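You operate a simulated robot arm through the tools that you are given. There is no shell and no other tool.

You are at the controls of a simulated robot arm. One attempt, no reset.

JOB
Run the checked mug over half full at the drum tap.
Fine: move the pitcher off the drip grid to the stand top, mug back where it stood, tap shut, nothing spilt. Set down upright: pitcher, what you pick out.

The check looks at the end state, three seconds after you hand in, the way a careful person would. Anything else that was tipped, shoved, dropped, spilled or broken makes it a failure.

ROBOT AND FRAMES
A 7-joint arm with a two-finger parallel gripper, fixed in place. Base frame: the origin is on the floor under the middle of its stand, x ahead of it, y to its left, z up. Lengths are in mm, angles in rad, forces in N, time in s.
It reaches about 1372 mm from its shoulder. Its first joint turns from -2.601 to 2.601 rad. Payload 3.43 kg.
Tool frame: the origin (TCP) lies between the finger pads and is the grasp point; the fingertips stand 30 mm ahead of it; z points along the fingers, y is the line along which they close. Largest opening 94 mm; finger width 28, thickness 10; the body of the gripper, 50 by 96 mm, starts 55 mm behind the TCP.
Orientation is told as [roll, pitch, yaw] about the base's x, y, z axes, in that order, counted from this pose: with the fingers straight down and closing along the base's y, the tool's x points along the base's -x, its y along +y and its z along -z.

CONTROLS
- The arm moves only by the tool step_arm. Its argument "plan" is a list that holds one entry, the list of rows, each a list of 7 numbers: the shift along the tool's x, y, z in mm, then the turn, a rotation vector about the tool's x, y, z in rad, then the finger opening in mm, from 0 to 94. In form: [[[x, y, z, ax, ay, az, jaw], ...]]. A call has 1 to 20 rows; each row is the pose to reach, as a shift and turn from the pose commanded when the call began, along the tool's axes at that moment. A row lasts 0.2 s, in which the tool goes at most 50 mm and 0.15 rad; a call with a longer step from one row to the next is refused whole, and so is a gripper value outside its range. Where a pose cannot be reached the arm comes as near as it can. A force on the tool above 40 N (or 10 N above the force at the start of the call, whichever is more), or a blocked arm, ends the call early, and 0.2 s more pass. The fingers move at their own pace (about 45 mm/s each) and stop on an object; they squeeze with about 39 N. The grip force told is the motor's: it shows also when the fingers shut on nothing. Time passes only in rows, and 0.2 s behind the last, so rows that repeat a pose let the fingers close. It gives the time, the measured TCP pose, the force on the tool (base axes), the opening and the grip force at its end, in the units of the frame above (readings bear some noise), with the torque about the TCP (base axes, N m) and any sound that the robot's microphone picked up, and new pictures: "show" is both (left out), scene, wrist or none.
- Cameras (640 x 400 px; columns grow to the right, rows downward): "scene" is fixed at [221.1, -650.3, 1312.3]; the picture's right is [0.97, -0.22, 0.00], its down [-0.06, -0.26, -0.97] and it looks along [0.21, 0.94, -0.26] (base axes); focal length 327 px, centre (320, 200). "wrist" rides on the gripper at [76, 14, -102] in the tool frame; the picture's right is [-0.18, 0.98, 0.00], its down [-0.75, -0.14, -0.64] and it looks along [-0.63, -0.12, 0.77] (tool axes); focal length 243 px, centre (320, 200). There is no depth. A picture from a camera that has moved, and an enlarged one, comes with that camera's place and axes in the base frame and with its lens.
- close_up(camera, box): a new picture of the part [left, top, right, bottom] of that camera's present view, enlarged. The clock stands still meanwhile.
- hand_in(): hands the job in; it is judged then, once.

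Places have to be worked out from the pictures, the camera data and where the tool is seen. Open the gripper and draw the arm clear of the work before you hand the job in, unless the task says otherwise.

The tools are called after "Call:" by a JSON object that holds its "method" and its "body". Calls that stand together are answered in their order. step_arm: Moves the arm, as the interface text tells. Its arguments: {"type":"object","properties":{"plan":{"type":"array"},"show":{"type":"string","enum":["both","scene","wrist","none"]}},"required":["plan"]} The other tools are called the same way: close_up (camera, box) takes an enlarged picture of a part of a camera's view; hand_in () hands the job in.

At the start:

```text
t: 0.0
tool_pos: [253.8, 782.9, 1168.7]
orientation: [0.0, 0.001, 0.0]
wrist_force: [0.0, -1.0, 0.0]
ft_torque: [0.0, 0.01, -0.01]
opening: 94.1
gripper_force: 0.1
```

scene: 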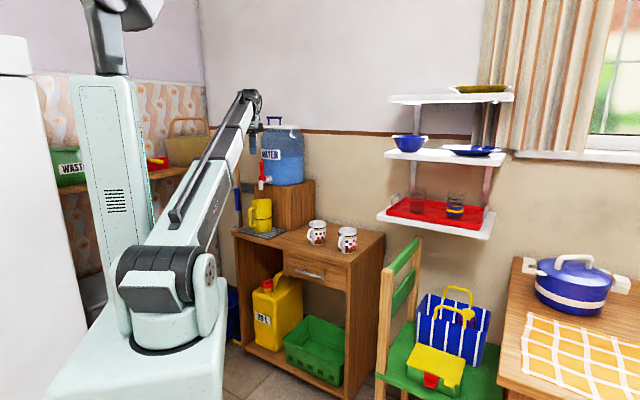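
wrist: 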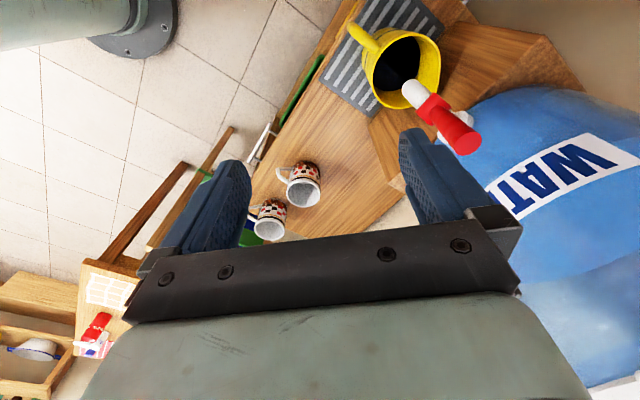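

I start by taking enlarged looks at the drum, pitcher and mugs.

Call:
{"method": "close_up", "body": {"camera": "scene", "box": [220, 100, 400, 290]}}

Call:
{"method": "close_up", "body": {"camera": "wrist", "box": [230, 0, 550, 250]}}

Call:
{"method": "close_up", "body": {"camera": "scene", "box": [290, 205, 370, 265]}}

```text
2.11 times, centred on (310, 195) of scene
camera zoom: at [221.1, -650.3, 1312.3], right [0.97, -0.22, 0.0], down [-0.06, -0.26, -0.97], along [0.21, 0.94, -0.26], focal length 688 px, centre (341, 210)
```

zoom: 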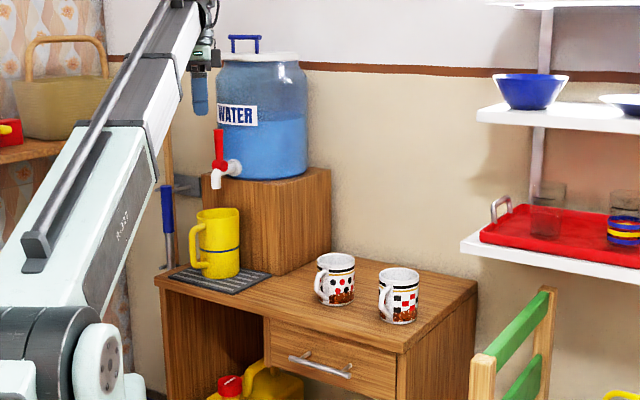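

```text
1.60 times, centred on (390, 125) of wrist
camera zoom: at [176.8, 797.7, 1271.7], right [0.18, 0.98, 0.0], down [0.75, -0.14, 0.64], along [0.63, -0.12, -0.77], focal length 388 px, centre (208, 320)
```

zoom: 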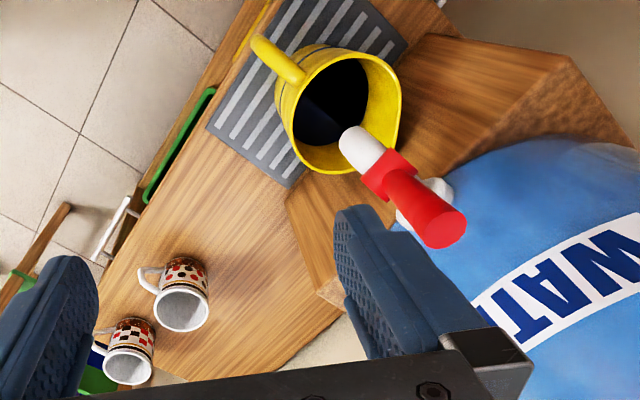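

```text
6.67 times, centred on (330, 235) of scene
camera zoom: at [221.1, -650.3, 1312.3], right [0.97, -0.22, 0.0], down [-0.06, -0.26, -0.97], along [0.21, 0.94, -0.26], focal length 2179 px, centre (253, -33)
```

zoom: 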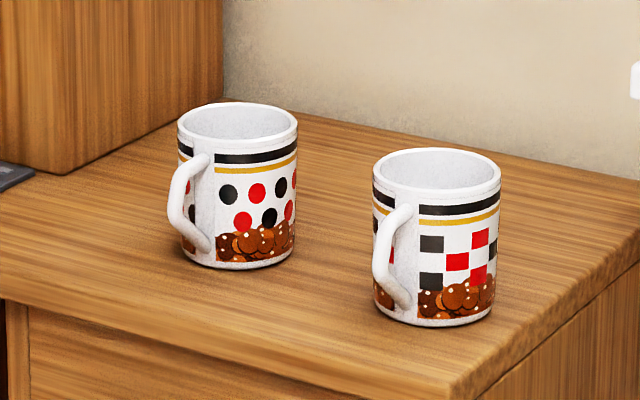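

The mug with squares is the right-hand one (rim about [617, 579, 830], table top about z 742). Now I look closer at the pitcher, grid and tap for measuring.

Call:
{"method": "close_up", "body": {"camera": "scene", "box": [230, 180, 310, 240]}}

Call:
{"method": "close_up", "body": {"camera": "scene", "box": [240, 110, 320, 190]}}

Call:
{"method": "close_up", "body": {"camera": "wrist", "box": [320, 0, 500, 160]}}

```text
6.67 times, centred on (270, 210) of scene
camera zoom: at [221.1, -650.3, 1312.3], right [0.97, -0.22, 0.0], down [-0.06, -0.26, -0.97], along [0.21, 0.94, -0.26], focal length 2179 px, centre (653, 133)
```

zoom: 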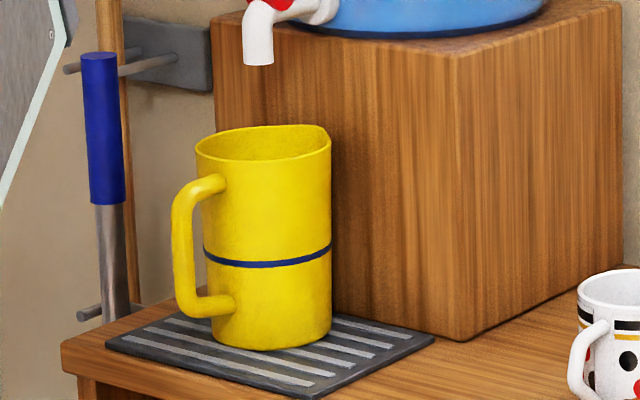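

```text
5.00 times, centred on (280, 150) of scene
camera zoom: at [221.1, -650.3, 1312.3], right [0.97, -0.22, 0.0], down [-0.06, -0.26, -0.97], along [0.21, 0.94, -0.26], focal length 1634 px, centre (520, 450)
```

zoom: 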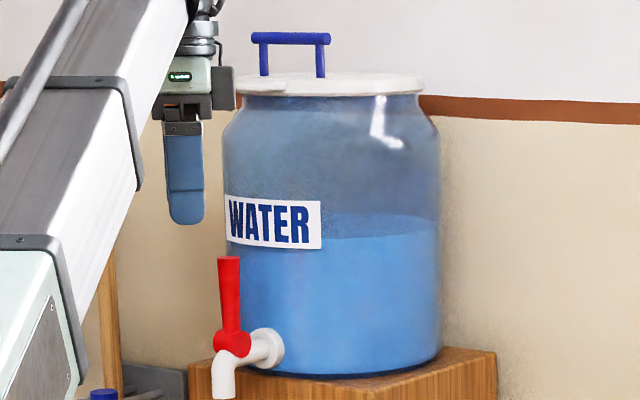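

```text
2.50 times, centred on (410, 80) of wrist
camera zoom: at [176.8, 797.7, 1271.7], right [0.18, 0.98, 0.0], down [0.75, -0.14, 0.64], along [0.63, -0.12, -0.77], focal length 606 px, centre (95, 500)
```

zoom: 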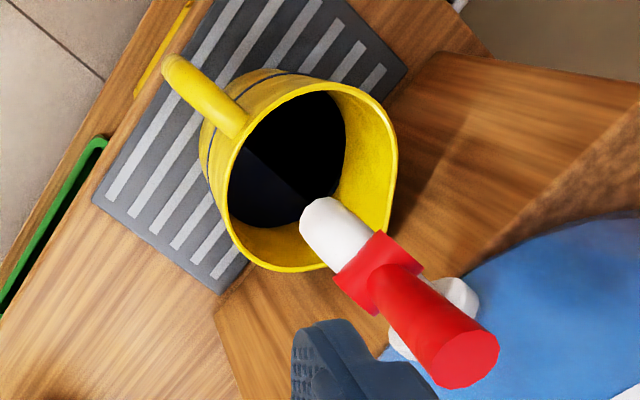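

Call:
{"method": "close_up", "body": {"camera": "wrist", "box": [350, 10, 470, 110]}}

Call:
{"method": "close_up", "body": {"camera": "wrist", "box": [380, 60, 500, 160]}}

Call:
{"method": "close_up", "body": {"camera": "scene", "box": [0, 0, 320, 200]}}

```text
4.00 times, centred on (410, 60) of wrist
camera zoom: at [176.8, 797.7, 1271.7], right [0.18, 0.98, 0.0], down [0.75, -0.14, 0.64], along [0.63, -0.12, -0.77], focal length 970 px, centre (-40, 760)
```

zoom: 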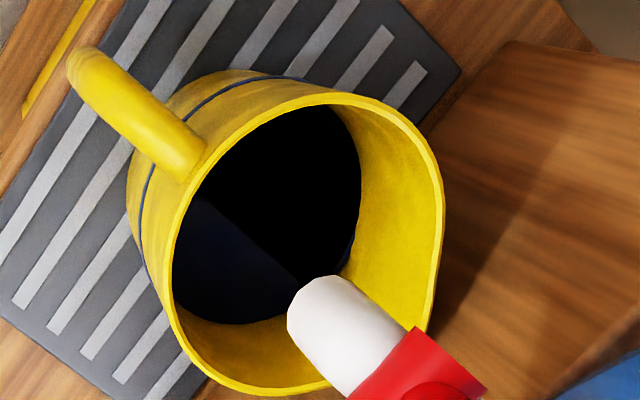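

```text
4.00 times, centred on (440, 110) of wrist
camera zoom: at [176.8, 797.7, 1271.7], right [0.18, 0.98, 0.0], down [0.75, -0.14, 0.64], along [0.63, -0.12, -0.77], focal length 970 px, centre (-160, 560)
```

zoom: 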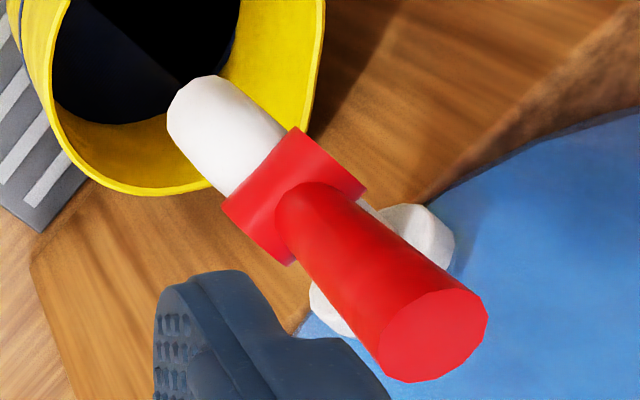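

```text
2.00 times, centred on (160, 100) of scene
camera zoom: at [221.1, -650.3, 1312.3], right [0.97, -0.22, 0.0], down [-0.06, -0.26, -0.97], along [0.21, 0.94, -0.26], focal length 654 px, centre (640, 400)
```

zoom: 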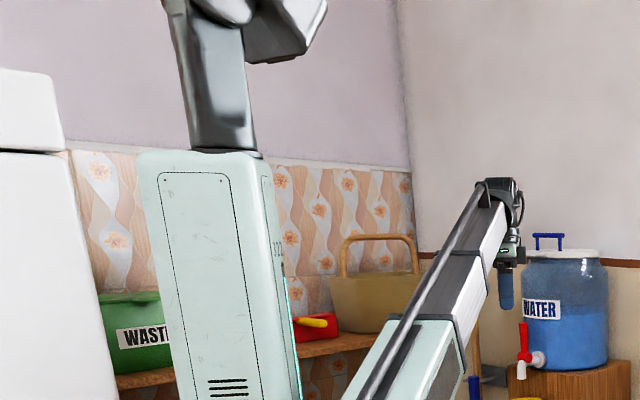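

Call:
{"method": "close_up", "body": {"camera": "scene", "box": [256, 160, 288, 192]}}

Call:
{"method": "close_up", "body": {"camera": "wrist", "box": [240, 150, 330, 240]}}

```text
12.50 times, centred on (272, 176) of scene
camera zoom: at [221.1, -650.3, 1312.3], right [0.97, -0.22, 0.0], down [-0.06, -0.26, -0.97], along [0.21, 0.94, -0.26], focal length 4086 px, centre (920, 500)
```

zoom: 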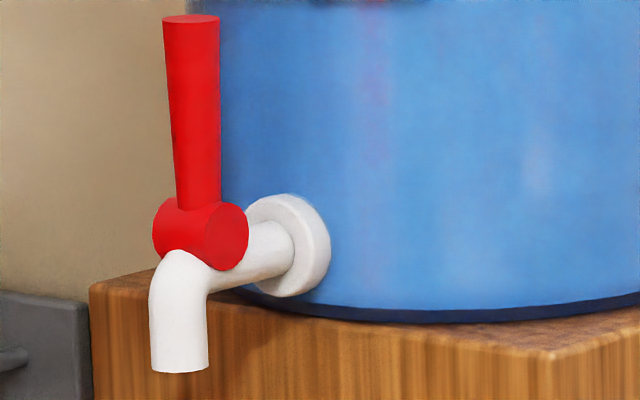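

```text
4.44 times, centred on (285, 195) of wrist
camera zoom: at [176.8, 797.7, 1271.7], right [0.18, 0.98, 0.0], down [0.75, -0.14, 0.64], along [0.63, -0.12, -0.77], focal length 1078 px, centre (476, 222)
```

zoom: 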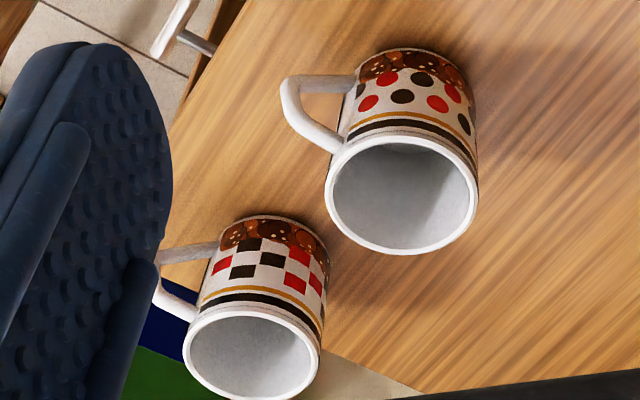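

The tap is a lever tap whose red hub pivots on a sideways axis, so the upright lever should be pulled forward to open. The pitcher's dark surface suggests liquid, so it has to stay upright; its handle bar is at about [220, 835, 835]. I move to a pose short of the handle, with the fingers pitched 45° down and facing the stand.

Call:
{"method": "step_arm", "body": {"plan": [[[9.4, -0.8, 24.9, -0.0308, -0.0744, -0.0744, 60], [18.8, -1.6, 49.8, -0.0616, -0.1488, -0.1488, 60], [28.2, -2.4, 74.7, -0.0924, -0.2232, -0.2232, 60], [37.6, -3.2, 99.6, -0.1232, -0.2976, -0.2976, 60], [47, -4, 124.5, -0.154, -0.372, -0.372, 60], [56.4, -4.8, 149.4, -0.1848, -0.4464, -0.4464, 60], [65.8, -5.6, 174.3, -0.2156, -0.5208, -0.5208, 60], [75.2, -6.4, 199.2, -0.2464, -0.5952, -0.5952, 60], [84.6, -7.2, 224.1, -0.2772, -0.6696, -0.6696, 60], [94, -8, 249, -0.308, -0.744, -0.744, 60]]], "show": "both"}}

```text
t: 2.2
tool_pos: [161.1, 778.5, 922.0]
orientation: [0.0, -0.787, 0.787]
wrist_force: [-0.2, -0.1, -0.8]
ft_torque: [0.0, -0.02, 0.0]
opening: 59.9
gripper_force: 0.1
camera wrist: at [61.6, 699.2, 940.1], right [-0.6, 0.79, 0.13], down [0.15, -0.04, 0.99], along [0.78, 0.62, -0.09], focal length 243 px, centre (320, 200)
```

scene: 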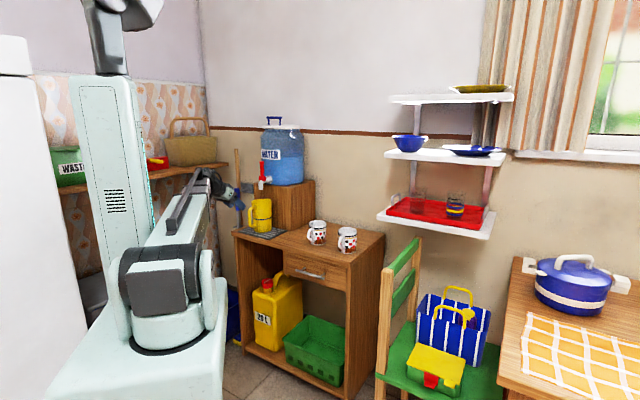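
wrist: 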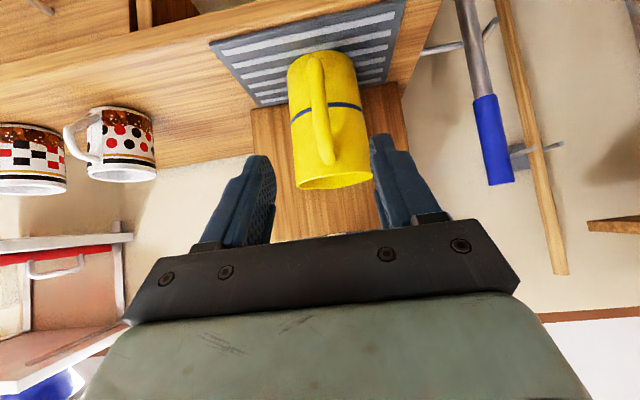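

The pose was reached cleanly, and the wrist view (upside down) shows the handle pointing at the gripper. I zoom in to fix the handle position.

Call:
{"method": "close_up", "body": {"camera": "wrist", "box": [240, 30, 420, 200]}}

Call:
{"method": "close_up", "body": {"camera": "scene", "box": [190, 160, 290, 250]}}

Call:
{"method": "close_up", "body": {"camera": "wrist", "box": [0, 80, 170, 210]}}

```text
2.35 times, centred on (330, 115) of wrist
camera zoom: at [61.6, 699.2, 940.1], right [-0.6, 0.79, 0.13], down [0.15, -0.04, 0.99], along [0.78, 0.62, -0.09], focal length 571 px, centre (296, 400)
```

zoom: 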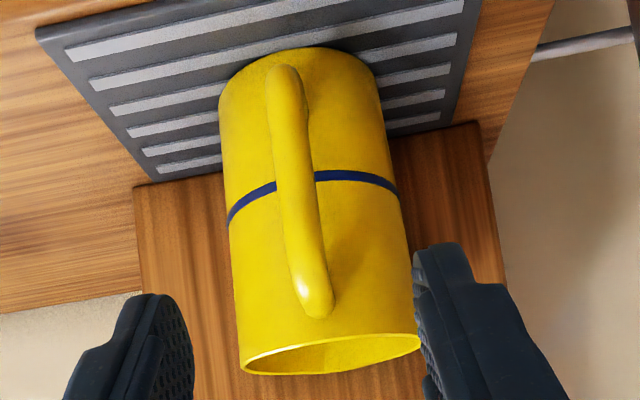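

```text
4.44 times, centred on (240, 205) of scene
camera zoom: at [221.1, -650.3, 1312.3], right [0.97, -0.22, 0.0], down [-0.06, -0.26, -0.97], along [0.21, 0.94, -0.26], focal length 1453 px, centre (676, 178)
```

zoom: 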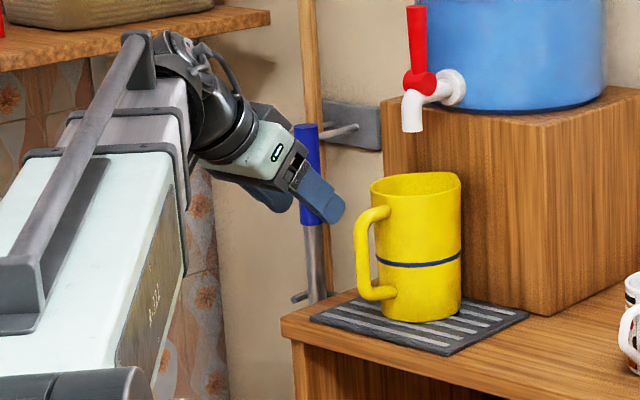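

```text
3.08 times, centred on (85, 145) of wrist
camera zoom: at [61.6, 699.2, 940.1], right [-0.6, 0.79, 0.13], down [0.15, -0.04, 0.99], along [0.78, 0.62, -0.09], focal length 746 px, centre (1043, 369)
```

zoom: 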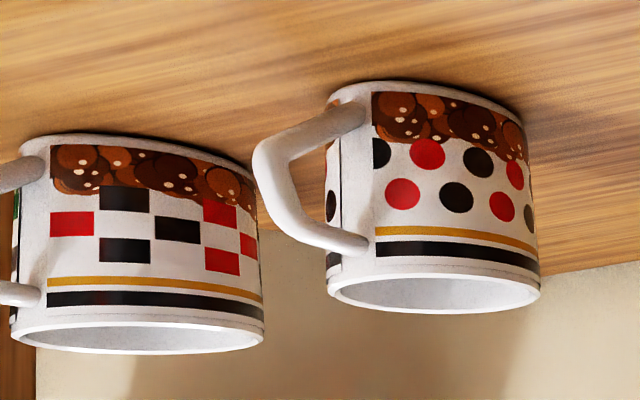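

The bar stands at about [220.5, 838.5], z 798–875, pitcher axis about [281, 902]. I advance most of the way along the finger axis and let the arm settle to check how readings compare with commands.

Call:
{"method": "step_arm", "body": {"plan": [[[-0.5, 0.5, 20, 0, 0, 0, 60], [-1, 1, 40, 0, 0, 0, 60], [-1.5, 1.5, 60, 0, 0, 0, 60], [-2, 2, 80, 0, 0, 0, 60], [-2, 2, 80, 0, 0, 0, 60], [-2, 2, 80, 0, 0, 0, 60]]], "show": "wrist"}}

```text
t: 3.6
tool_pos: [201.2, 818.6, 866.7]
orientation: [0.001, -0.784, 0.786]
wrist_force: [0.1, 0.2, 0.3]
ft_torque: [-0.01, 0.0, -0.05]
opening: 59.7
gripper_force: 0.0
camera wrist: at [101.6, 739.8, 884.3], right [-0.6, 0.79, 0.13], down [0.16, -0.04, 0.99], along [0.78, 0.62, -0.1], focal length 243 px, centre (320, 200)
```

wrist: 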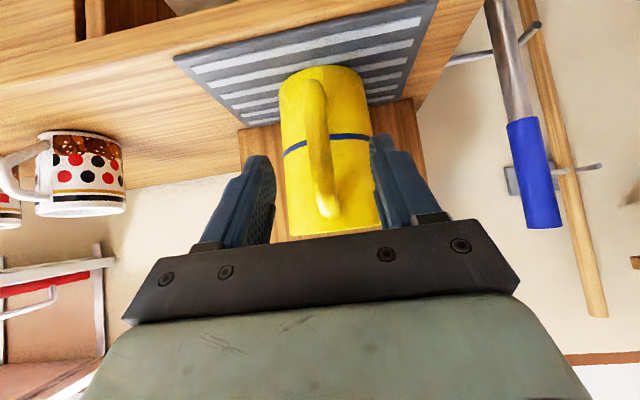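

The handle bar lies centred between the fingers and readings sit within about 2 mm of the command. I go the last 42 mm and close on the bar.

Call:
{"method": "step_arm", "body": {"plan": [[[1, 0, 14, 0, 0, 0, 60], [2, 0.2, 28, 0, 0, 0, 60], [2.8, 0.4, 42, 0, 0, 0, 60], [2.8, 0.4, 42, 0, 0, 0, 60], [2.8, 0.4, 42, 0, 0, 0, 0], [2.8, 0.4, 42, 0, 0, 0, 0], [2.8, 0.4, 42, 0, 0, 0, 0], [2.8, 0.4, 42, 0, 0, 0, 0], [2.8, 0.4, 42, 0, 0, 0, 0]]], "show": "both"}}

```text
t: 5.6
tool_pos: [220.1, 837.2, 831.3]
orientation: [-0.001, -0.786, 0.785]
wrist_force: [0.5, 0.3, -0.2]
ft_torque: [-0.02, -0.01, -0.02]
opening: 18.2
gripper_force: 39.4
camera wrist: at [120.3, 759.4, 851.4], right [-0.6, 0.79, 0.13], down [0.16, -0.04, 0.99], along [0.78, 0.62, -0.1], focal length 243 px, centre (320, 200)
```

scene: 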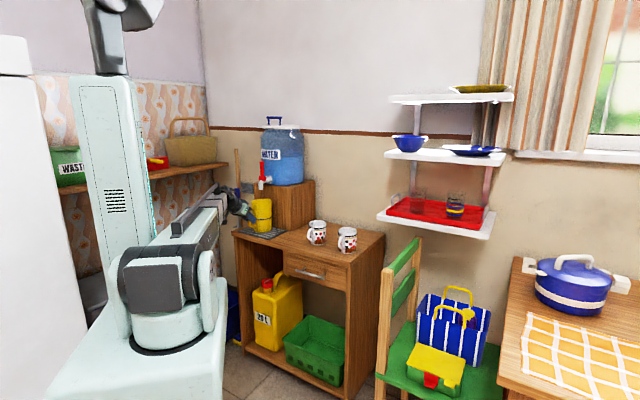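
wrist: 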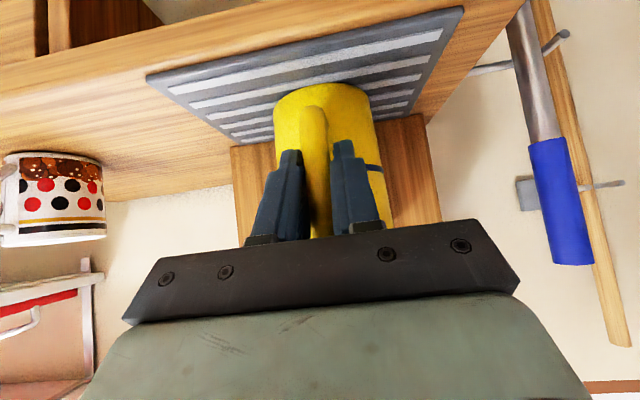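

Firm hold on the handle (18 mm, 39 N). I lift 15 mm slowly and look at weight and tilt.

Call:
{"method": "step_arm", "body": {"plan": [[[-1.8, 0, -1.8, 0, 0, 0, 0], [-3.5, 0, -3.5, 0, 0, 0, 0], [-5.3, 0, -5.3, 0, 0, 0, 0], [-7.1, 0, -7.1, 0, 0, 0, 0], [-8.8, 0, -8.8, 0, 0, 0, 0], [-10.6, 0, -10.6, 0, 0, 0, 0], [-10.6, 0, -10.6, 0, 0, 0, 0]]], "show": "both"}}

Call:
{"method": "close_up", "body": {"camera": "scene", "box": [220, 170, 310, 250]}}

```text
t: 7.2
tool_pos: [219.6, 837.7, 848.5]
orientation: [0.002, -0.785, 0.786]
wrist_force: [0.4, 0.7, -1.8]
ft_torque: [-0.1, 0.1, 0.04]
opening: 18.3
gripper_force: 39.4
camera wrist: at [119.3, 759.4, 866.9], right [-0.6, 0.79, 0.13], down [0.16, -0.04, 0.99], along [0.78, 0.62, -0.1], focal length 243 px, centre (320, 200)
```

scene: 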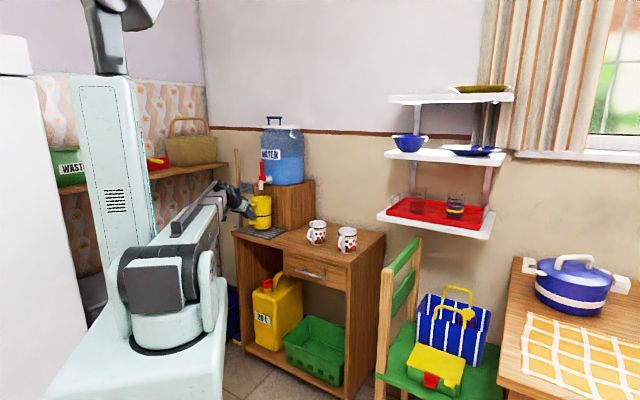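
wrist: 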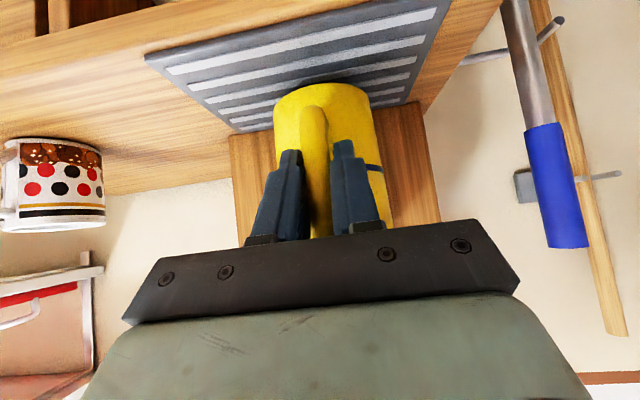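

```text
5.00 times, centred on (265, 210) of scene
camera zoom: at [221.1, -650.3, 1312.3], right [0.97, -0.22, 0.0], down [-0.06, -0.26, -0.97], along [0.21, 0.94, -0.26], focal length 1634 px, centre (595, 150)
```

zoom: 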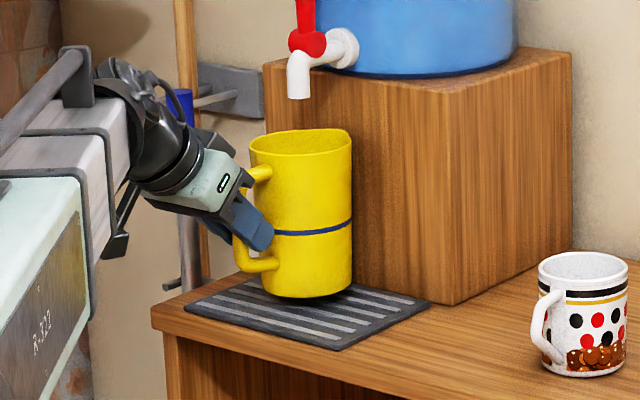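

The pitcher hangs upright, weighs only about 0.2 kg, and clears the grid. I carry it right along the stand to the free space between the grid and the dotted mug, then slightly deeper.

Call:
{"method": "step_arm", "body": {"plan": [[[-3.5, -5, -3.5, 0, 0, 0, 0], [-7, -18, -7, 0, 0, 0, 0], [-7, -38, -7, 0, 0, 0, 0], [-7, -60, -7, 0, 0, 0, 0], [-7, -82, -7, 0, 0, 0, 0], [-7, -104, -7, 0, 0, 0, 0], [-7, -126, -7, 0, 0, 0, 0], [-7, -148, -7, 0, 0, 0, 0], [-7, -168, -7, 0, 0, 0, 0], [-7, -184, -7, 0, 0, 0, 0], [-7, -194, -7, 0, 0, 0, 0], [-7, -194, -7, 0, 0, 0, 0]]], "show": "both"}}

Call:
{"method": "close_up", "body": {"camera": "scene", "box": [220, 170, 370, 280]}}

```text
t: 9.8
tool_pos: [355.8, 700.9, 855.9]
orientation: [0.0, -0.785, 0.785]
wrist_force: [-0.2, 0.8, -1.2]
ft_torque: [-0.11, 0.09, 0.0]
opening: 18.5
gripper_force: 39.2
camera wrist: at [254.7, 620.8, 874.6], right [-0.6, 0.79, 0.13], down [0.16, -0.04, 0.99], along [0.78, 0.62, -0.1], focal length 243 px, centre (320, 200)
```

scene: 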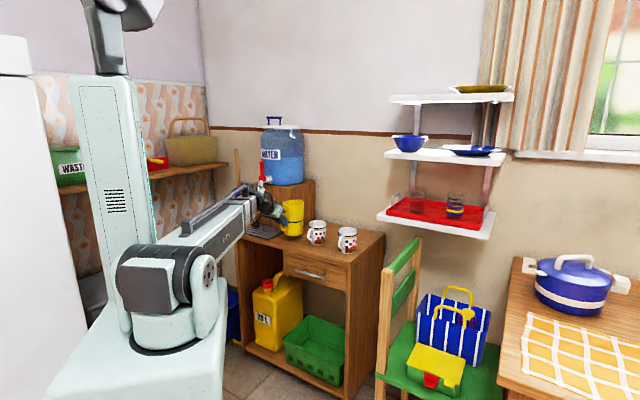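
wrist: 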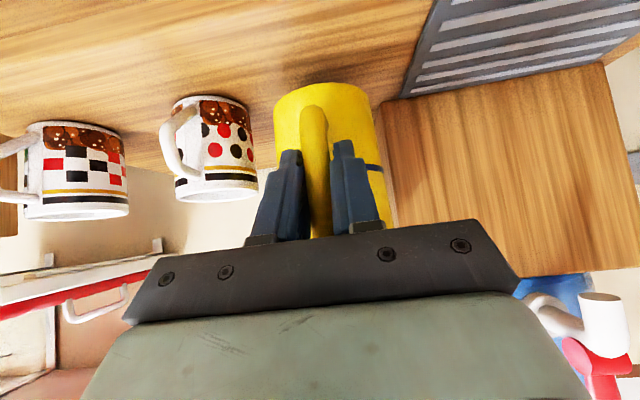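

```text
3.64 times, centred on (295, 225) of scene
camera zoom: at [221.1, -650.3, 1312.3], right [0.97, -0.22, 0.0], down [-0.06, -0.26, -0.97], along [0.21, 0.94, -0.26], focal length 1189 px, centre (411, 109)
```

zoom: 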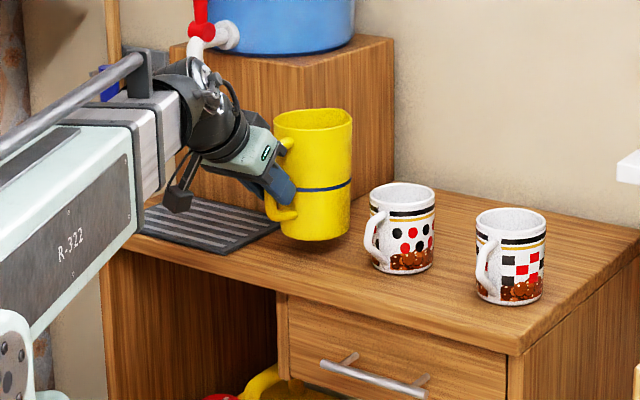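

Clear space on both sides: axis now about depth 835/lateral −247 in the stand's frame. I move 49 mm deeper and come down 20 mm, staying just above the wood.

Call:
{"method": "step_arm", "body": {"plan": [[[-8.5, 0, 8.5, 0, 0, 0, 0], [-17.7, 0, 17.7, 0, 0, 0, 0], [-26.5, 0, 26.5, 0, 0, 0, 0], [-34.6, 0, 34.6, 0, 0, 0, 0], [-29.6, 0, 39.6, 0, 0, 0, 0], [-25, 0, 44.2, 0, 0, 0, 0], [-20.5, 0, 48.7, 0, 0, 0, 0], [-20.5, 0, 48.7, 0, 0, 0, 0]]], "show": "both"}}

Call:
{"method": "close_up", "body": {"camera": "scene", "box": [220, 170, 370, 280]}}

```text
t: 11.6
tool_pos: [390.6, 736.2, 837.8]
orientation: [0.0, -0.786, 0.785]
wrist_force: [-1.1, 0.1, -0.7]
ft_torque: [-0.08, 0.1, -0.02]
opening: 18.1
gripper_force: 38.5
camera wrist: at [290.2, 656.9, 856.6], right [-0.6, 0.79, 0.13], down [0.15, -0.04, 0.99], along [0.78, 0.62, -0.1], focal length 243 px, centre (320, 200)
```

scene: 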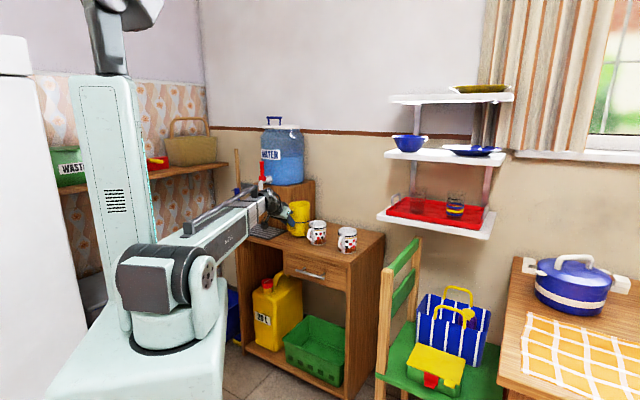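
wrist: 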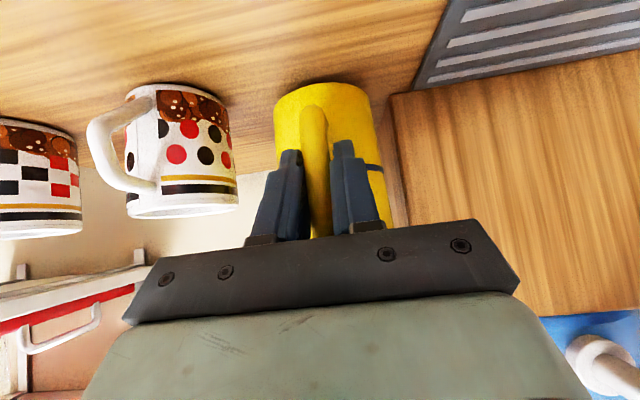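

```text
3.64 times, centred on (295, 225) of scene
camera zoom: at [221.1, -650.3, 1312.3], right [0.97, -0.22, 0.0], down [-0.06, -0.26, -0.97], along [0.21, 0.94, -0.26], focal length 1189 px, centre (411, 109)
```

zoom: 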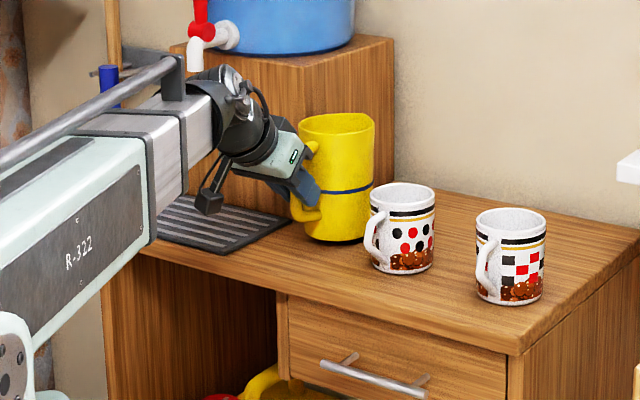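

About 10 mm of air should remain. I lower slowly in 1.5–2 mm steps watching for contact.

Call:
{"method": "step_arm", "body": {"plan": [[[1.4, 0, 1.4, 0, 0, 0, 0], [2.8, 0, 2.8, 0, 0, 0, 0], [4.2, 0, 4.2, 0, 0, 0, 0], [5.3, 0, 5.3, 0, 0, 0, 0], [5.3, 0, 5.3, 0, 0, 0, 0]]], "show": "wrist"}}

```text
t: 12.8
tool_pos: [389.7, 734.5, 830.5]
orientation: [0.0, -0.786, 0.787]
wrist_force: [-0.2, -0.8, -1.6]
ft_torque: [-0.08, 0.09, -0.01]
opening: 18.3
gripper_force: 39.2
camera wrist: at [289.8, 656.2, 849.2], right [-0.6, 0.79, 0.13], down [0.16, -0.04, 0.99], along [0.78, 0.62, -0.1], focal length 243 px, centre (320, 200)
```

wrist: 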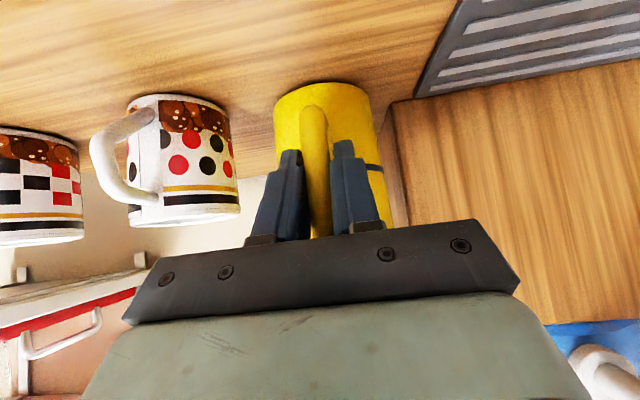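

Still hanging free (force −1.6 N). I lower another 4 mm in 1 mm steps.

Call:
{"method": "step_arm", "body": {"plan": [[[0.7, 0, 0.7, 0, 0, 0, 0], [1.4, 0, 1.4, 0, 0, 0, 0], [2.1, 0, 2.1, 0, 0, 0, 0], [2.8, 0, 2.8, 0, 0, 0, 0], [2.8, 0, 2.8, 0, 0, 0, 0]]], "show": "none"}}

Call:
{"method": "close_up", "body": {"camera": "scene", "box": [270, 180, 330, 250]}}

```text
t: 14.0
tool_pos: [390.5, 735.6, 827.0]
orientation: [-0.001, -0.788, 0.786]
wrist_force: [-0.4, -1.2, 1.3]
ft_torque: [0.16, -0.14, -0.01]
opening: 18.3
gripper_force: 38.5
```

```text
5.71 times, centred on (300, 215) of scene
camera zoom: at [221.1, -650.3, 1312.3], right [0.97, -0.22, 0.0], down [-0.06, -0.26, -0.97], along [0.21, 0.94, -0.26], focal length 1868 px, centre (434, 114)
```

zoom: 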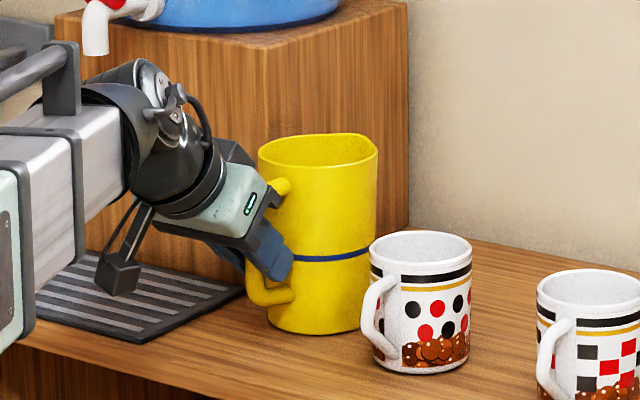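

Contact: the force turned to +1.3 N and the torque reversed, so the pitcher rests on the wood. I open the fingers and back off along the finger axis.

Call:
{"method": "step_arm", "body": {"plan": [[[0.3, 0, 0.3, 0, 0, 0, 18], [0.3, 0, 0.3, 0, 0, 0, 24], [0.3, 0, 0.3, 0, 0, 0, 36], [0.3, 0, 0.3, 0, 0, 0, 50], [0.3, 0, 0.3, 0, 0, 0, 56], [0.3, 0, 0.3, 0, 0, 0, 56], [0.3, 0, -15, 0, 0, 0, 56], [0.3, 0, -40, 0, 0, 0, 56], [0.3, 0, -70, 0, 0, 0, 56], [0.3, 0, -100, 0, 0, 0, 56]]], "show": "both"}}

Call:
{"method": "close_up", "body": {"camera": "scene", "box": [220, 170, 370, 280]}}

```text
t: 16.2
tool_pos: [341.7, 684.0, 898.1]
orientation: [-0.001, -0.785, 0.787]
wrist_force: [-1.3, -0.2, -0.2]
ft_torque: [0.01, -0.01, 0.03]
opening: 56.2
gripper_force: 0.2
camera wrist: at [240.9, 605.1, 917.2], right [-0.6, 0.79, 0.13], down [0.16, -0.04, 0.99], along [0.78, 0.61, -0.1], focal length 243 px, centre (320, 200)
```

scene: 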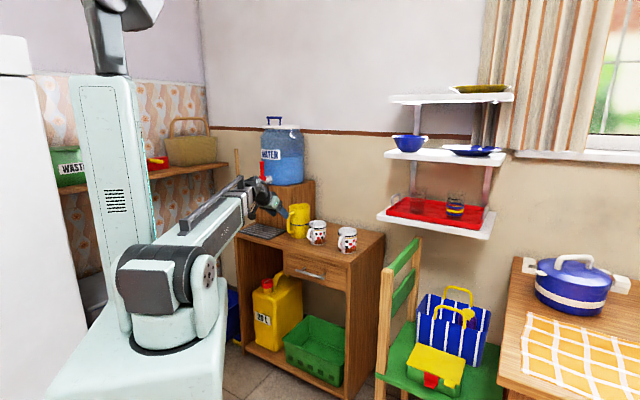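
wrist: 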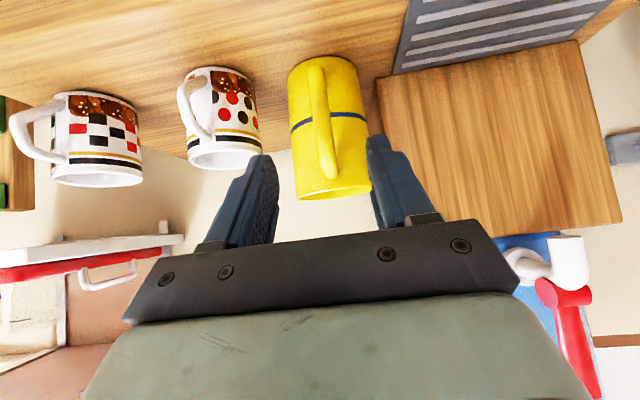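

```text
3.64 times, centred on (295, 225) of scene
camera zoom: at [221.1, -650.3, 1312.3], right [0.97, -0.22, 0.0], down [-0.06, -0.26, -0.97], along [0.21, 0.94, -0.26], focal length 1189 px, centre (411, 109)
```

zoom: 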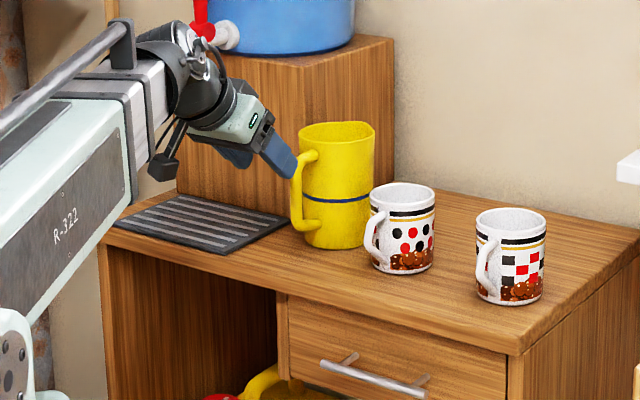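

The pitcher stands upright and free on the stand top. Now I zoom at the checked mug from the wrist to locate it and its handle precisely.

Call:
{"method": "close_up", "body": {"camera": "wrist", "box": [0, 60, 180, 220]}}

Call:
{"method": "close_up", "body": {"camera": "scene", "box": [325, 215, 370, 260]}}

```text
2.50 times, centred on (90, 140) of wrist
camera zoom: at [240.9, 605.1, 917.2], right [-0.6, 0.79, 0.13], down [0.16, -0.04, 0.99], along [0.78, 0.61, -0.1], focal length 606 px, centre (895, 350)
```

zoom: 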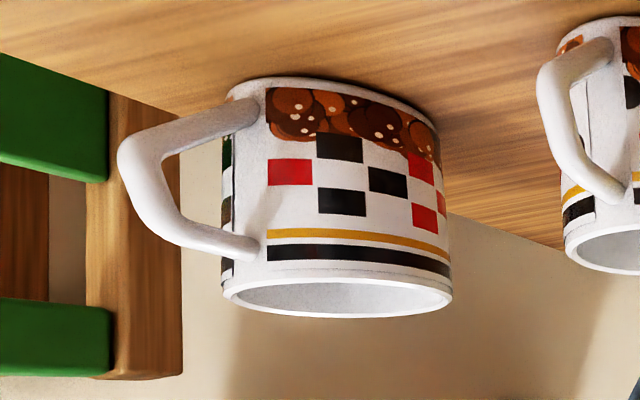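

```text
8.89 times, centred on (348, 238) of scene
camera zoom: at [221.1, -650.3, 1312.3], right [0.97, -0.22, 0.0], down [-0.06, -0.26, -0.97], along [0.21, 0.94, -0.26], focal length 2906 px, centre (76, -133)
```

zoom: 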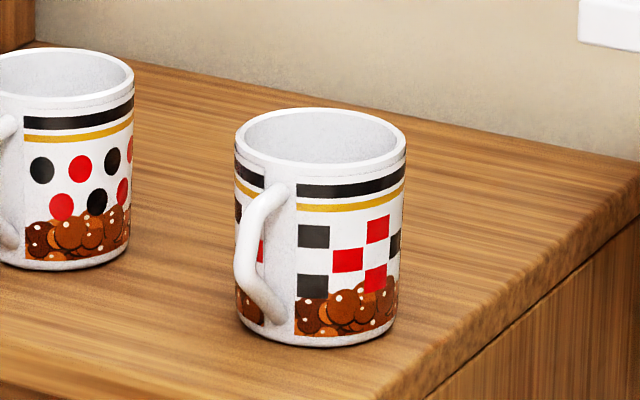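

Checked mug axis is at about [616, 576], rim z 834, 80 mm wide, handle pointing at azimuth 222°, i.e. toward me. I move sideways to a pose in front and above it with the fingers fully open.

Call:
{"method": "step_arm", "body": {"plan": [[[-1, -13, 0.4, 0, 0, 0, 70], [-3.3, -42, 1.3, 0, 0, 0, 94], [-6.1, -78, 2.4, 0, 0, 0, 94], [-8.9, -115, 3.5, 0, 0, 0, 94], [-11.7, -151, 4.6, 0, 0, 0, 94], [-14.5, -187, 5.7, 0, 0, 0, 94], [-17.3, -223, 6.8, 0, 0, 0, 94], [-19.6, -252, 7.7, 0, 0, 0, 94], [-21, -270.3, 8.3, 0, 0, 0, 94], [-21, -270.3, 8.3, 0, 0, 0, 94], [-21, -270.3, 8.3, 0, 0, 0, 94]]], "show": "both"}}

Call:
{"method": "close_up", "body": {"camera": "wrist", "box": [180, 40, 460, 240]}}

```text
t: 18.6
tool_pos: [544.7, 506.9, 907.2]
orientation: [0.0, -0.785, 0.785]
wrist_force: [0.7, 0.0, 0.1]
ft_torque: [0.0, 0.02, 0.0]
opening: 94.1
gripper_force: 0.1
camera wrist: at [445.2, 427.2, 925.7], right [-0.6, 0.79, 0.13], down [0.16, -0.04, 0.99], along [0.78, 0.62, -0.1], focal length 243 px, centre (320, 200)
```

scene: 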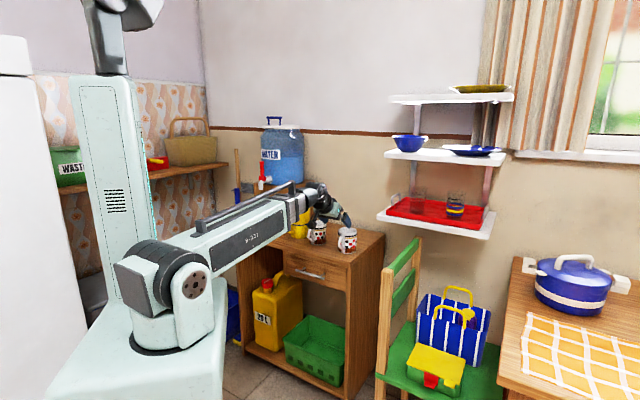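
wrist: 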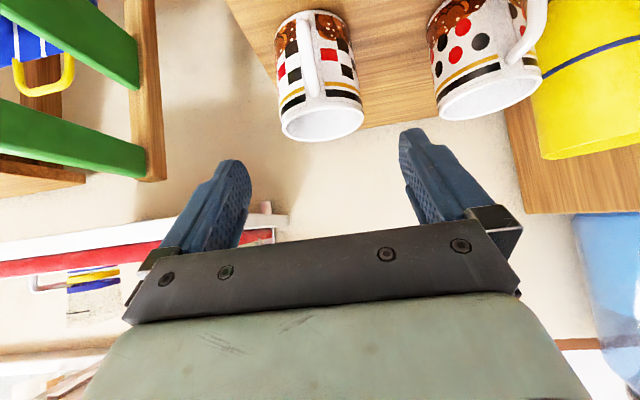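

```text
2.00 times, centred on (320, 140) of wrist
camera zoom: at [445.2, 427.2, 925.7], right [-0.6, 0.79, 0.13], down [0.16, -0.04, 0.99], along [0.78, 0.62, -0.1], focal length 485 px, centre (320, 320)
```

zoom: 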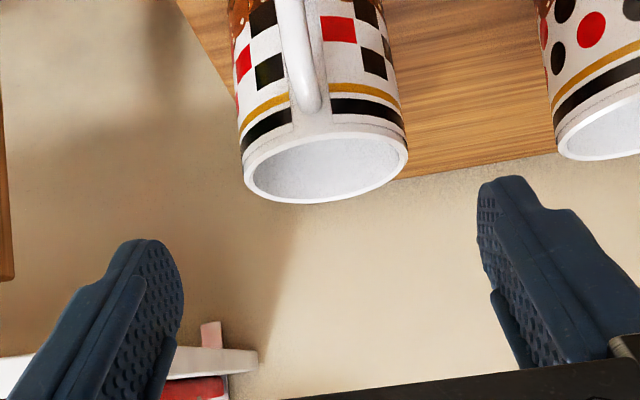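

The mug sits centred between the open fingers (lateral offset about 1 mm). I advance 70 mm first and re-check the alignment before straddling it.

Call:
{"method": "step_arm", "body": {"plan": [[[0, -0.5, 20, 0, 0, 0, 94], [0, -1, 40, 0, 0, 0, 94], [0, -1.3, 60, 0, 0, 0, 94], [0, -1.3, 70, 0, 0, 0, 94], [0, -1.3, 70, 0, 0, 0, 94], [0, -1.3, 70, 0, 0, 0, 94]]], "show": "wrist"}}

Call:
{"method": "close_up", "body": {"camera": "wrist", "box": [180, 60, 460, 260]}}

Call:
{"method": "close_up", "body": {"camera": "scene", "box": [290, 170, 390, 270]}}

```text
t: 20.0
tool_pos: [583.1, 542.8, 856.4]
orientation: [0.0, -0.784, 0.787]
wrist_force: [-1.1, 0.5, 0.7]
ft_torque: [0.0, 0.0, -0.01]
opening: 94.0
gripper_force: 0.1
camera wrist: at [482.4, 463.2, 875.5], right [-0.6, 0.79, 0.13], down [0.16, -0.04, 0.99], along [0.78, 0.62, -0.1], focal length 243 px, centre (320, 200)
```

wrist: 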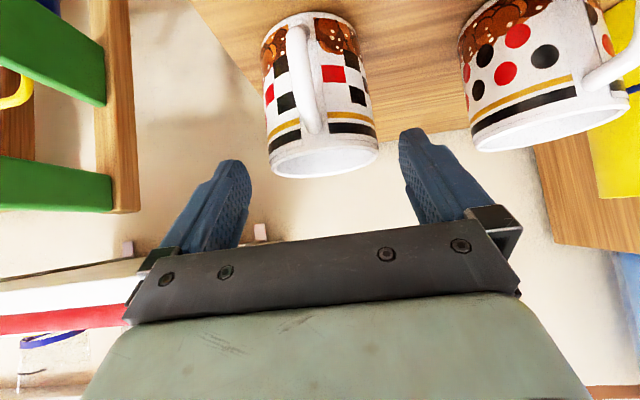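

```text
2.00 times, centred on (320, 160) of wrist
camera zoom: at [482.4, 463.2, 875.5], right [-0.6, 0.79, 0.13], down [0.16, -0.04, 0.99], along [0.78, 0.62, -0.1], focal length 485 px, centre (320, 280)
```

zoom: 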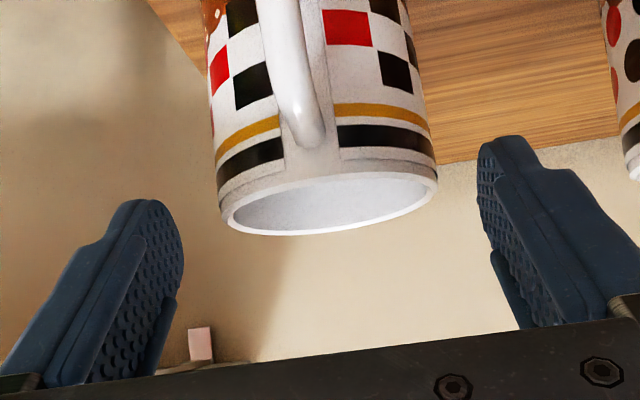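

```text
4.00 times, centred on (340, 220) of scene
camera zoom: at [221.1, -650.3, 1312.3], right [0.97, -0.22, 0.0], down [-0.06, -0.26, -0.97], along [0.21, 0.94, -0.26], focal length 1308 px, centre (240, 120)
```

zoom: 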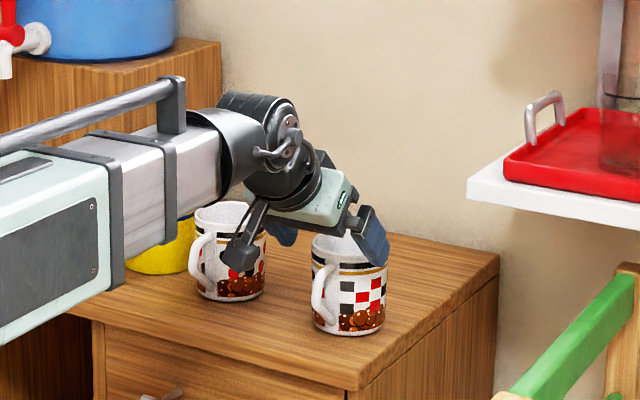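

Alignment is within a millimetre. I slide the fingers around the mug body, stop with the TCP about 5 mm short of its axis at z ≈ 813, and close.

Call:
{"method": "step_arm", "body": {"plan": [[[0.3, 0.1, 15, 0, 0, 0, 94], [0.5, 0.3, 30, 0, 0, 0, 94], [0.8, 0.4, 45, 0, 0, 0, 94], [1, 0.5, 60, 0, 0, 0, 94], [1, 0.5, 60, 0, 0, 0, 94]]], "show": "both"}}

Call:
{"method": "close_up", "body": {"camera": "wrist", "box": [180, 60, 460, 260]}}

Call:
{"method": "close_up", "body": {"camera": "scene", "box": [310, 190, 380, 260]}}

```text
t: 21.2
tool_pos: [611.7, 571.7, 814.3]
orientation: [-0.002, -0.786, 0.786]
wrist_force: [0.1, 0.5, 0.3]
ft_torque: [0.01, 0.0, 0.01]
opening: 94.0
gripper_force: 0.1
camera wrist: at [511.8, 493.0, 832.1], right [-0.6, 0.79, 0.13], down [0.15, -0.04, 0.99], along [0.78, 0.62, -0.1], focal length 243 px, centre (320, 200)
```

scene: 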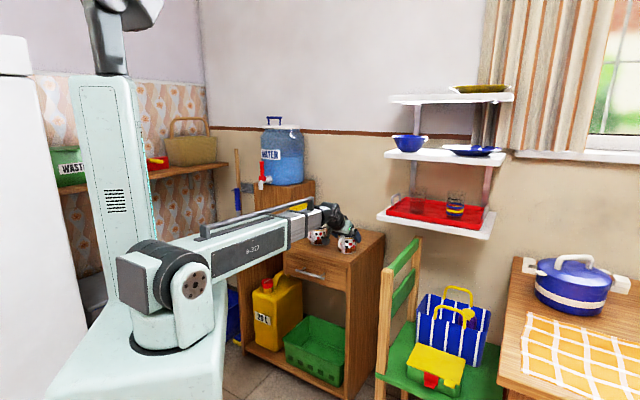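
wrist: 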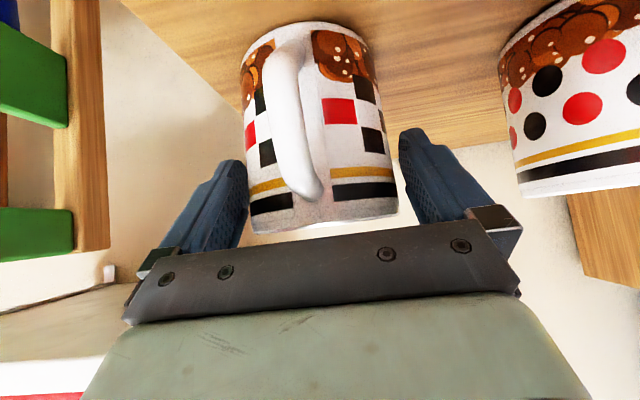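

```text
2.00 times, centred on (320, 160) of wrist
camera zoom: at [511.8, 493.0, 832.1], right [-0.6, 0.79, 0.13], down [0.15, -0.04, 0.99], along [0.78, 0.62, -0.1], focal length 485 px, centre (320, 280)
```

zoom: 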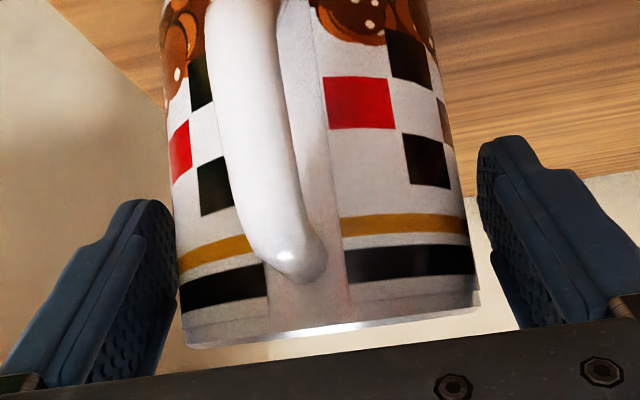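

```text
5.71 times, centred on (345, 225) of scene
camera zoom: at [221.1, -650.3, 1312.3], right [0.97, -0.22, 0.0], down [-0.06, -0.26, -0.97], along [0.21, 0.94, -0.26], focal length 1868 px, centre (177, 57)
```

zoom: 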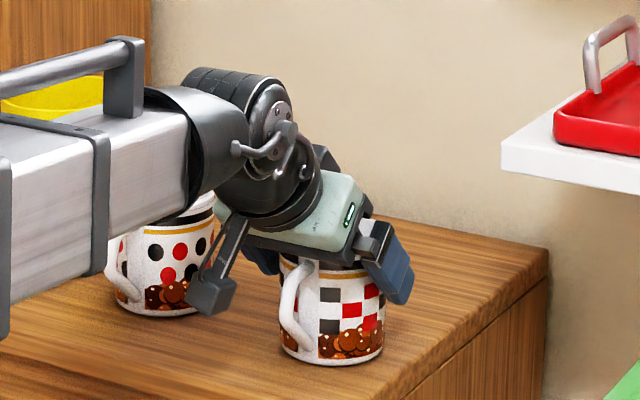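

The mug is straddled with the handle clear of the palm. I close the fingers.

Call:
{"method": "step_arm", "body": {"plan": [[[0, 0, 0, 0, 0, 0, 84], [0, 0, 0, 0, 0, 0, 76], [0, 0, 0, 0, 0, 0, 70], [0, 0, 0, 0, 0, 0, 60], [0, 0, 0, 0, 0, 0, 60]]], "show": "wrist"}}

```text
t: 22.4
tool_pos: [612.0, 571.8, 813.4]
orientation: [-0.001, -0.785, 0.785]
wrist_force: [0.7, 0.7, -0.3]
ft_torque: [0.01, -0.06, 0.04]
opening: 86.2
gripper_force: 38.9
camera wrist: at [511.8, 492.9, 832.2], right [-0.6, 0.79, 0.13], down [0.16, -0.04, 0.99], along [0.78, 0.62, -0.1], focal length 243 px, centre (320, 200)
```

wrist: 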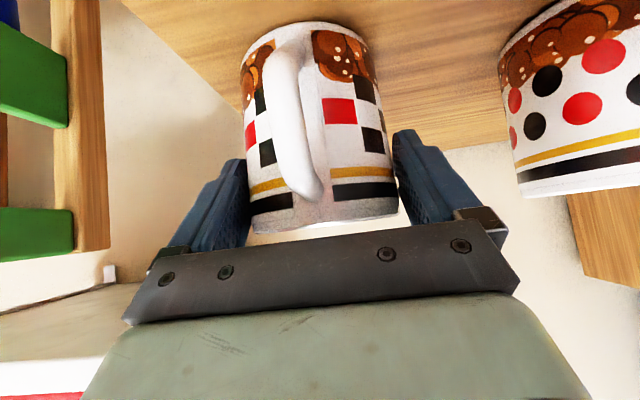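

The grip holds at 86 mm, 39 N. I lift 20 mm slowly and check that the mug comes up level.

Call:
{"method": "step_arm", "body": {"plan": [[[-1.4, 0, -1.4, 0, 0, 0, 60], [-3.5, 0, -3.5, 0, 0, 0, 60], [-6.4, 0, -6.4, 0, 0, 0, 60], [-10, 0, -10, 0, 0, 0, 60], [-14.1, 0, -14.1, 0, 0, 0, 60], [-14.1, 0, -14.1, 0, 0, 0, 60]]], "show": "both"}}

Call:
{"method": "close_up", "body": {"camera": "scene", "box": [310, 190, 380, 260]}}

```text
t: 23.8
tool_pos: [612.0, 571.8, 833.3]
orientation: [-0.002, -0.787, 0.784]
wrist_force: [-0.7, 0.2, -2.8]
ft_torque: [-0.01, 0.0, 0.03]
opening: 86.1
gripper_force: 38.9
camera wrist: at [512.0, 492.4, 851.9], right [-0.6, 0.79, 0.13], down [0.16, -0.04, 0.99], along [0.78, 0.62, -0.1], focal length 243 px, centre (320, 200)
```

scene: 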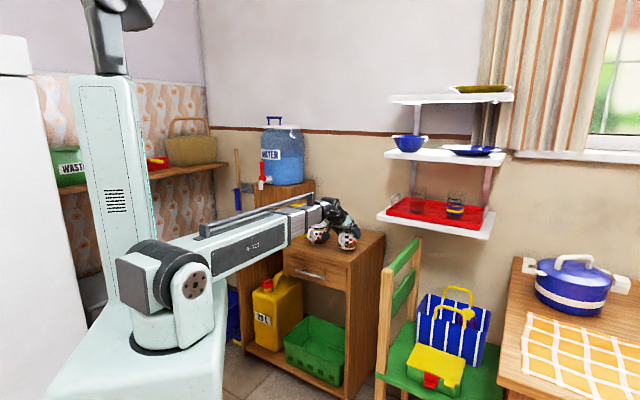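
wrist: 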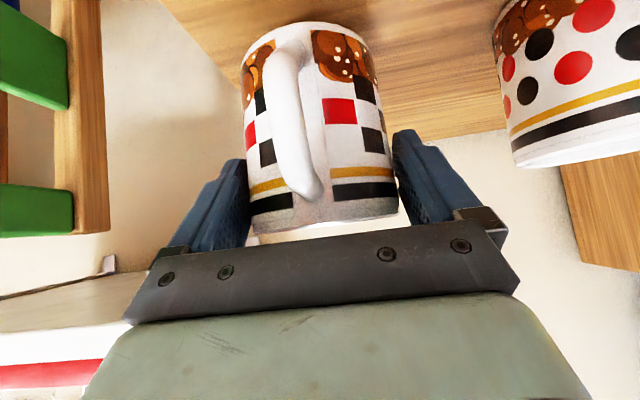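

```text
5.71 times, centred on (345, 225) of scene
camera zoom: at [221.1, -650.3, 1312.3], right [0.97, -0.22, 0.0], down [-0.06, -0.26, -0.97], along [0.21, 0.94, -0.26], focal length 1868 px, centre (177, 57)
```

zoom: 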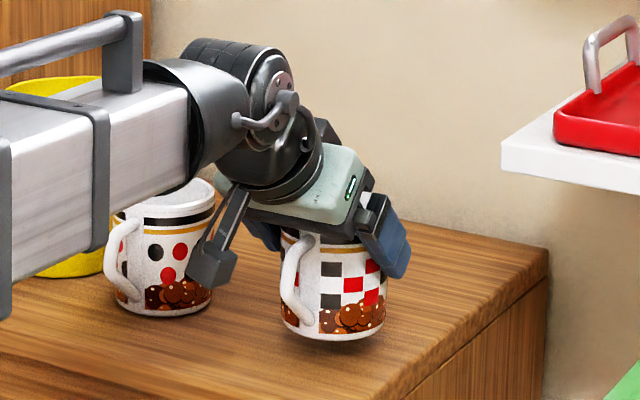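

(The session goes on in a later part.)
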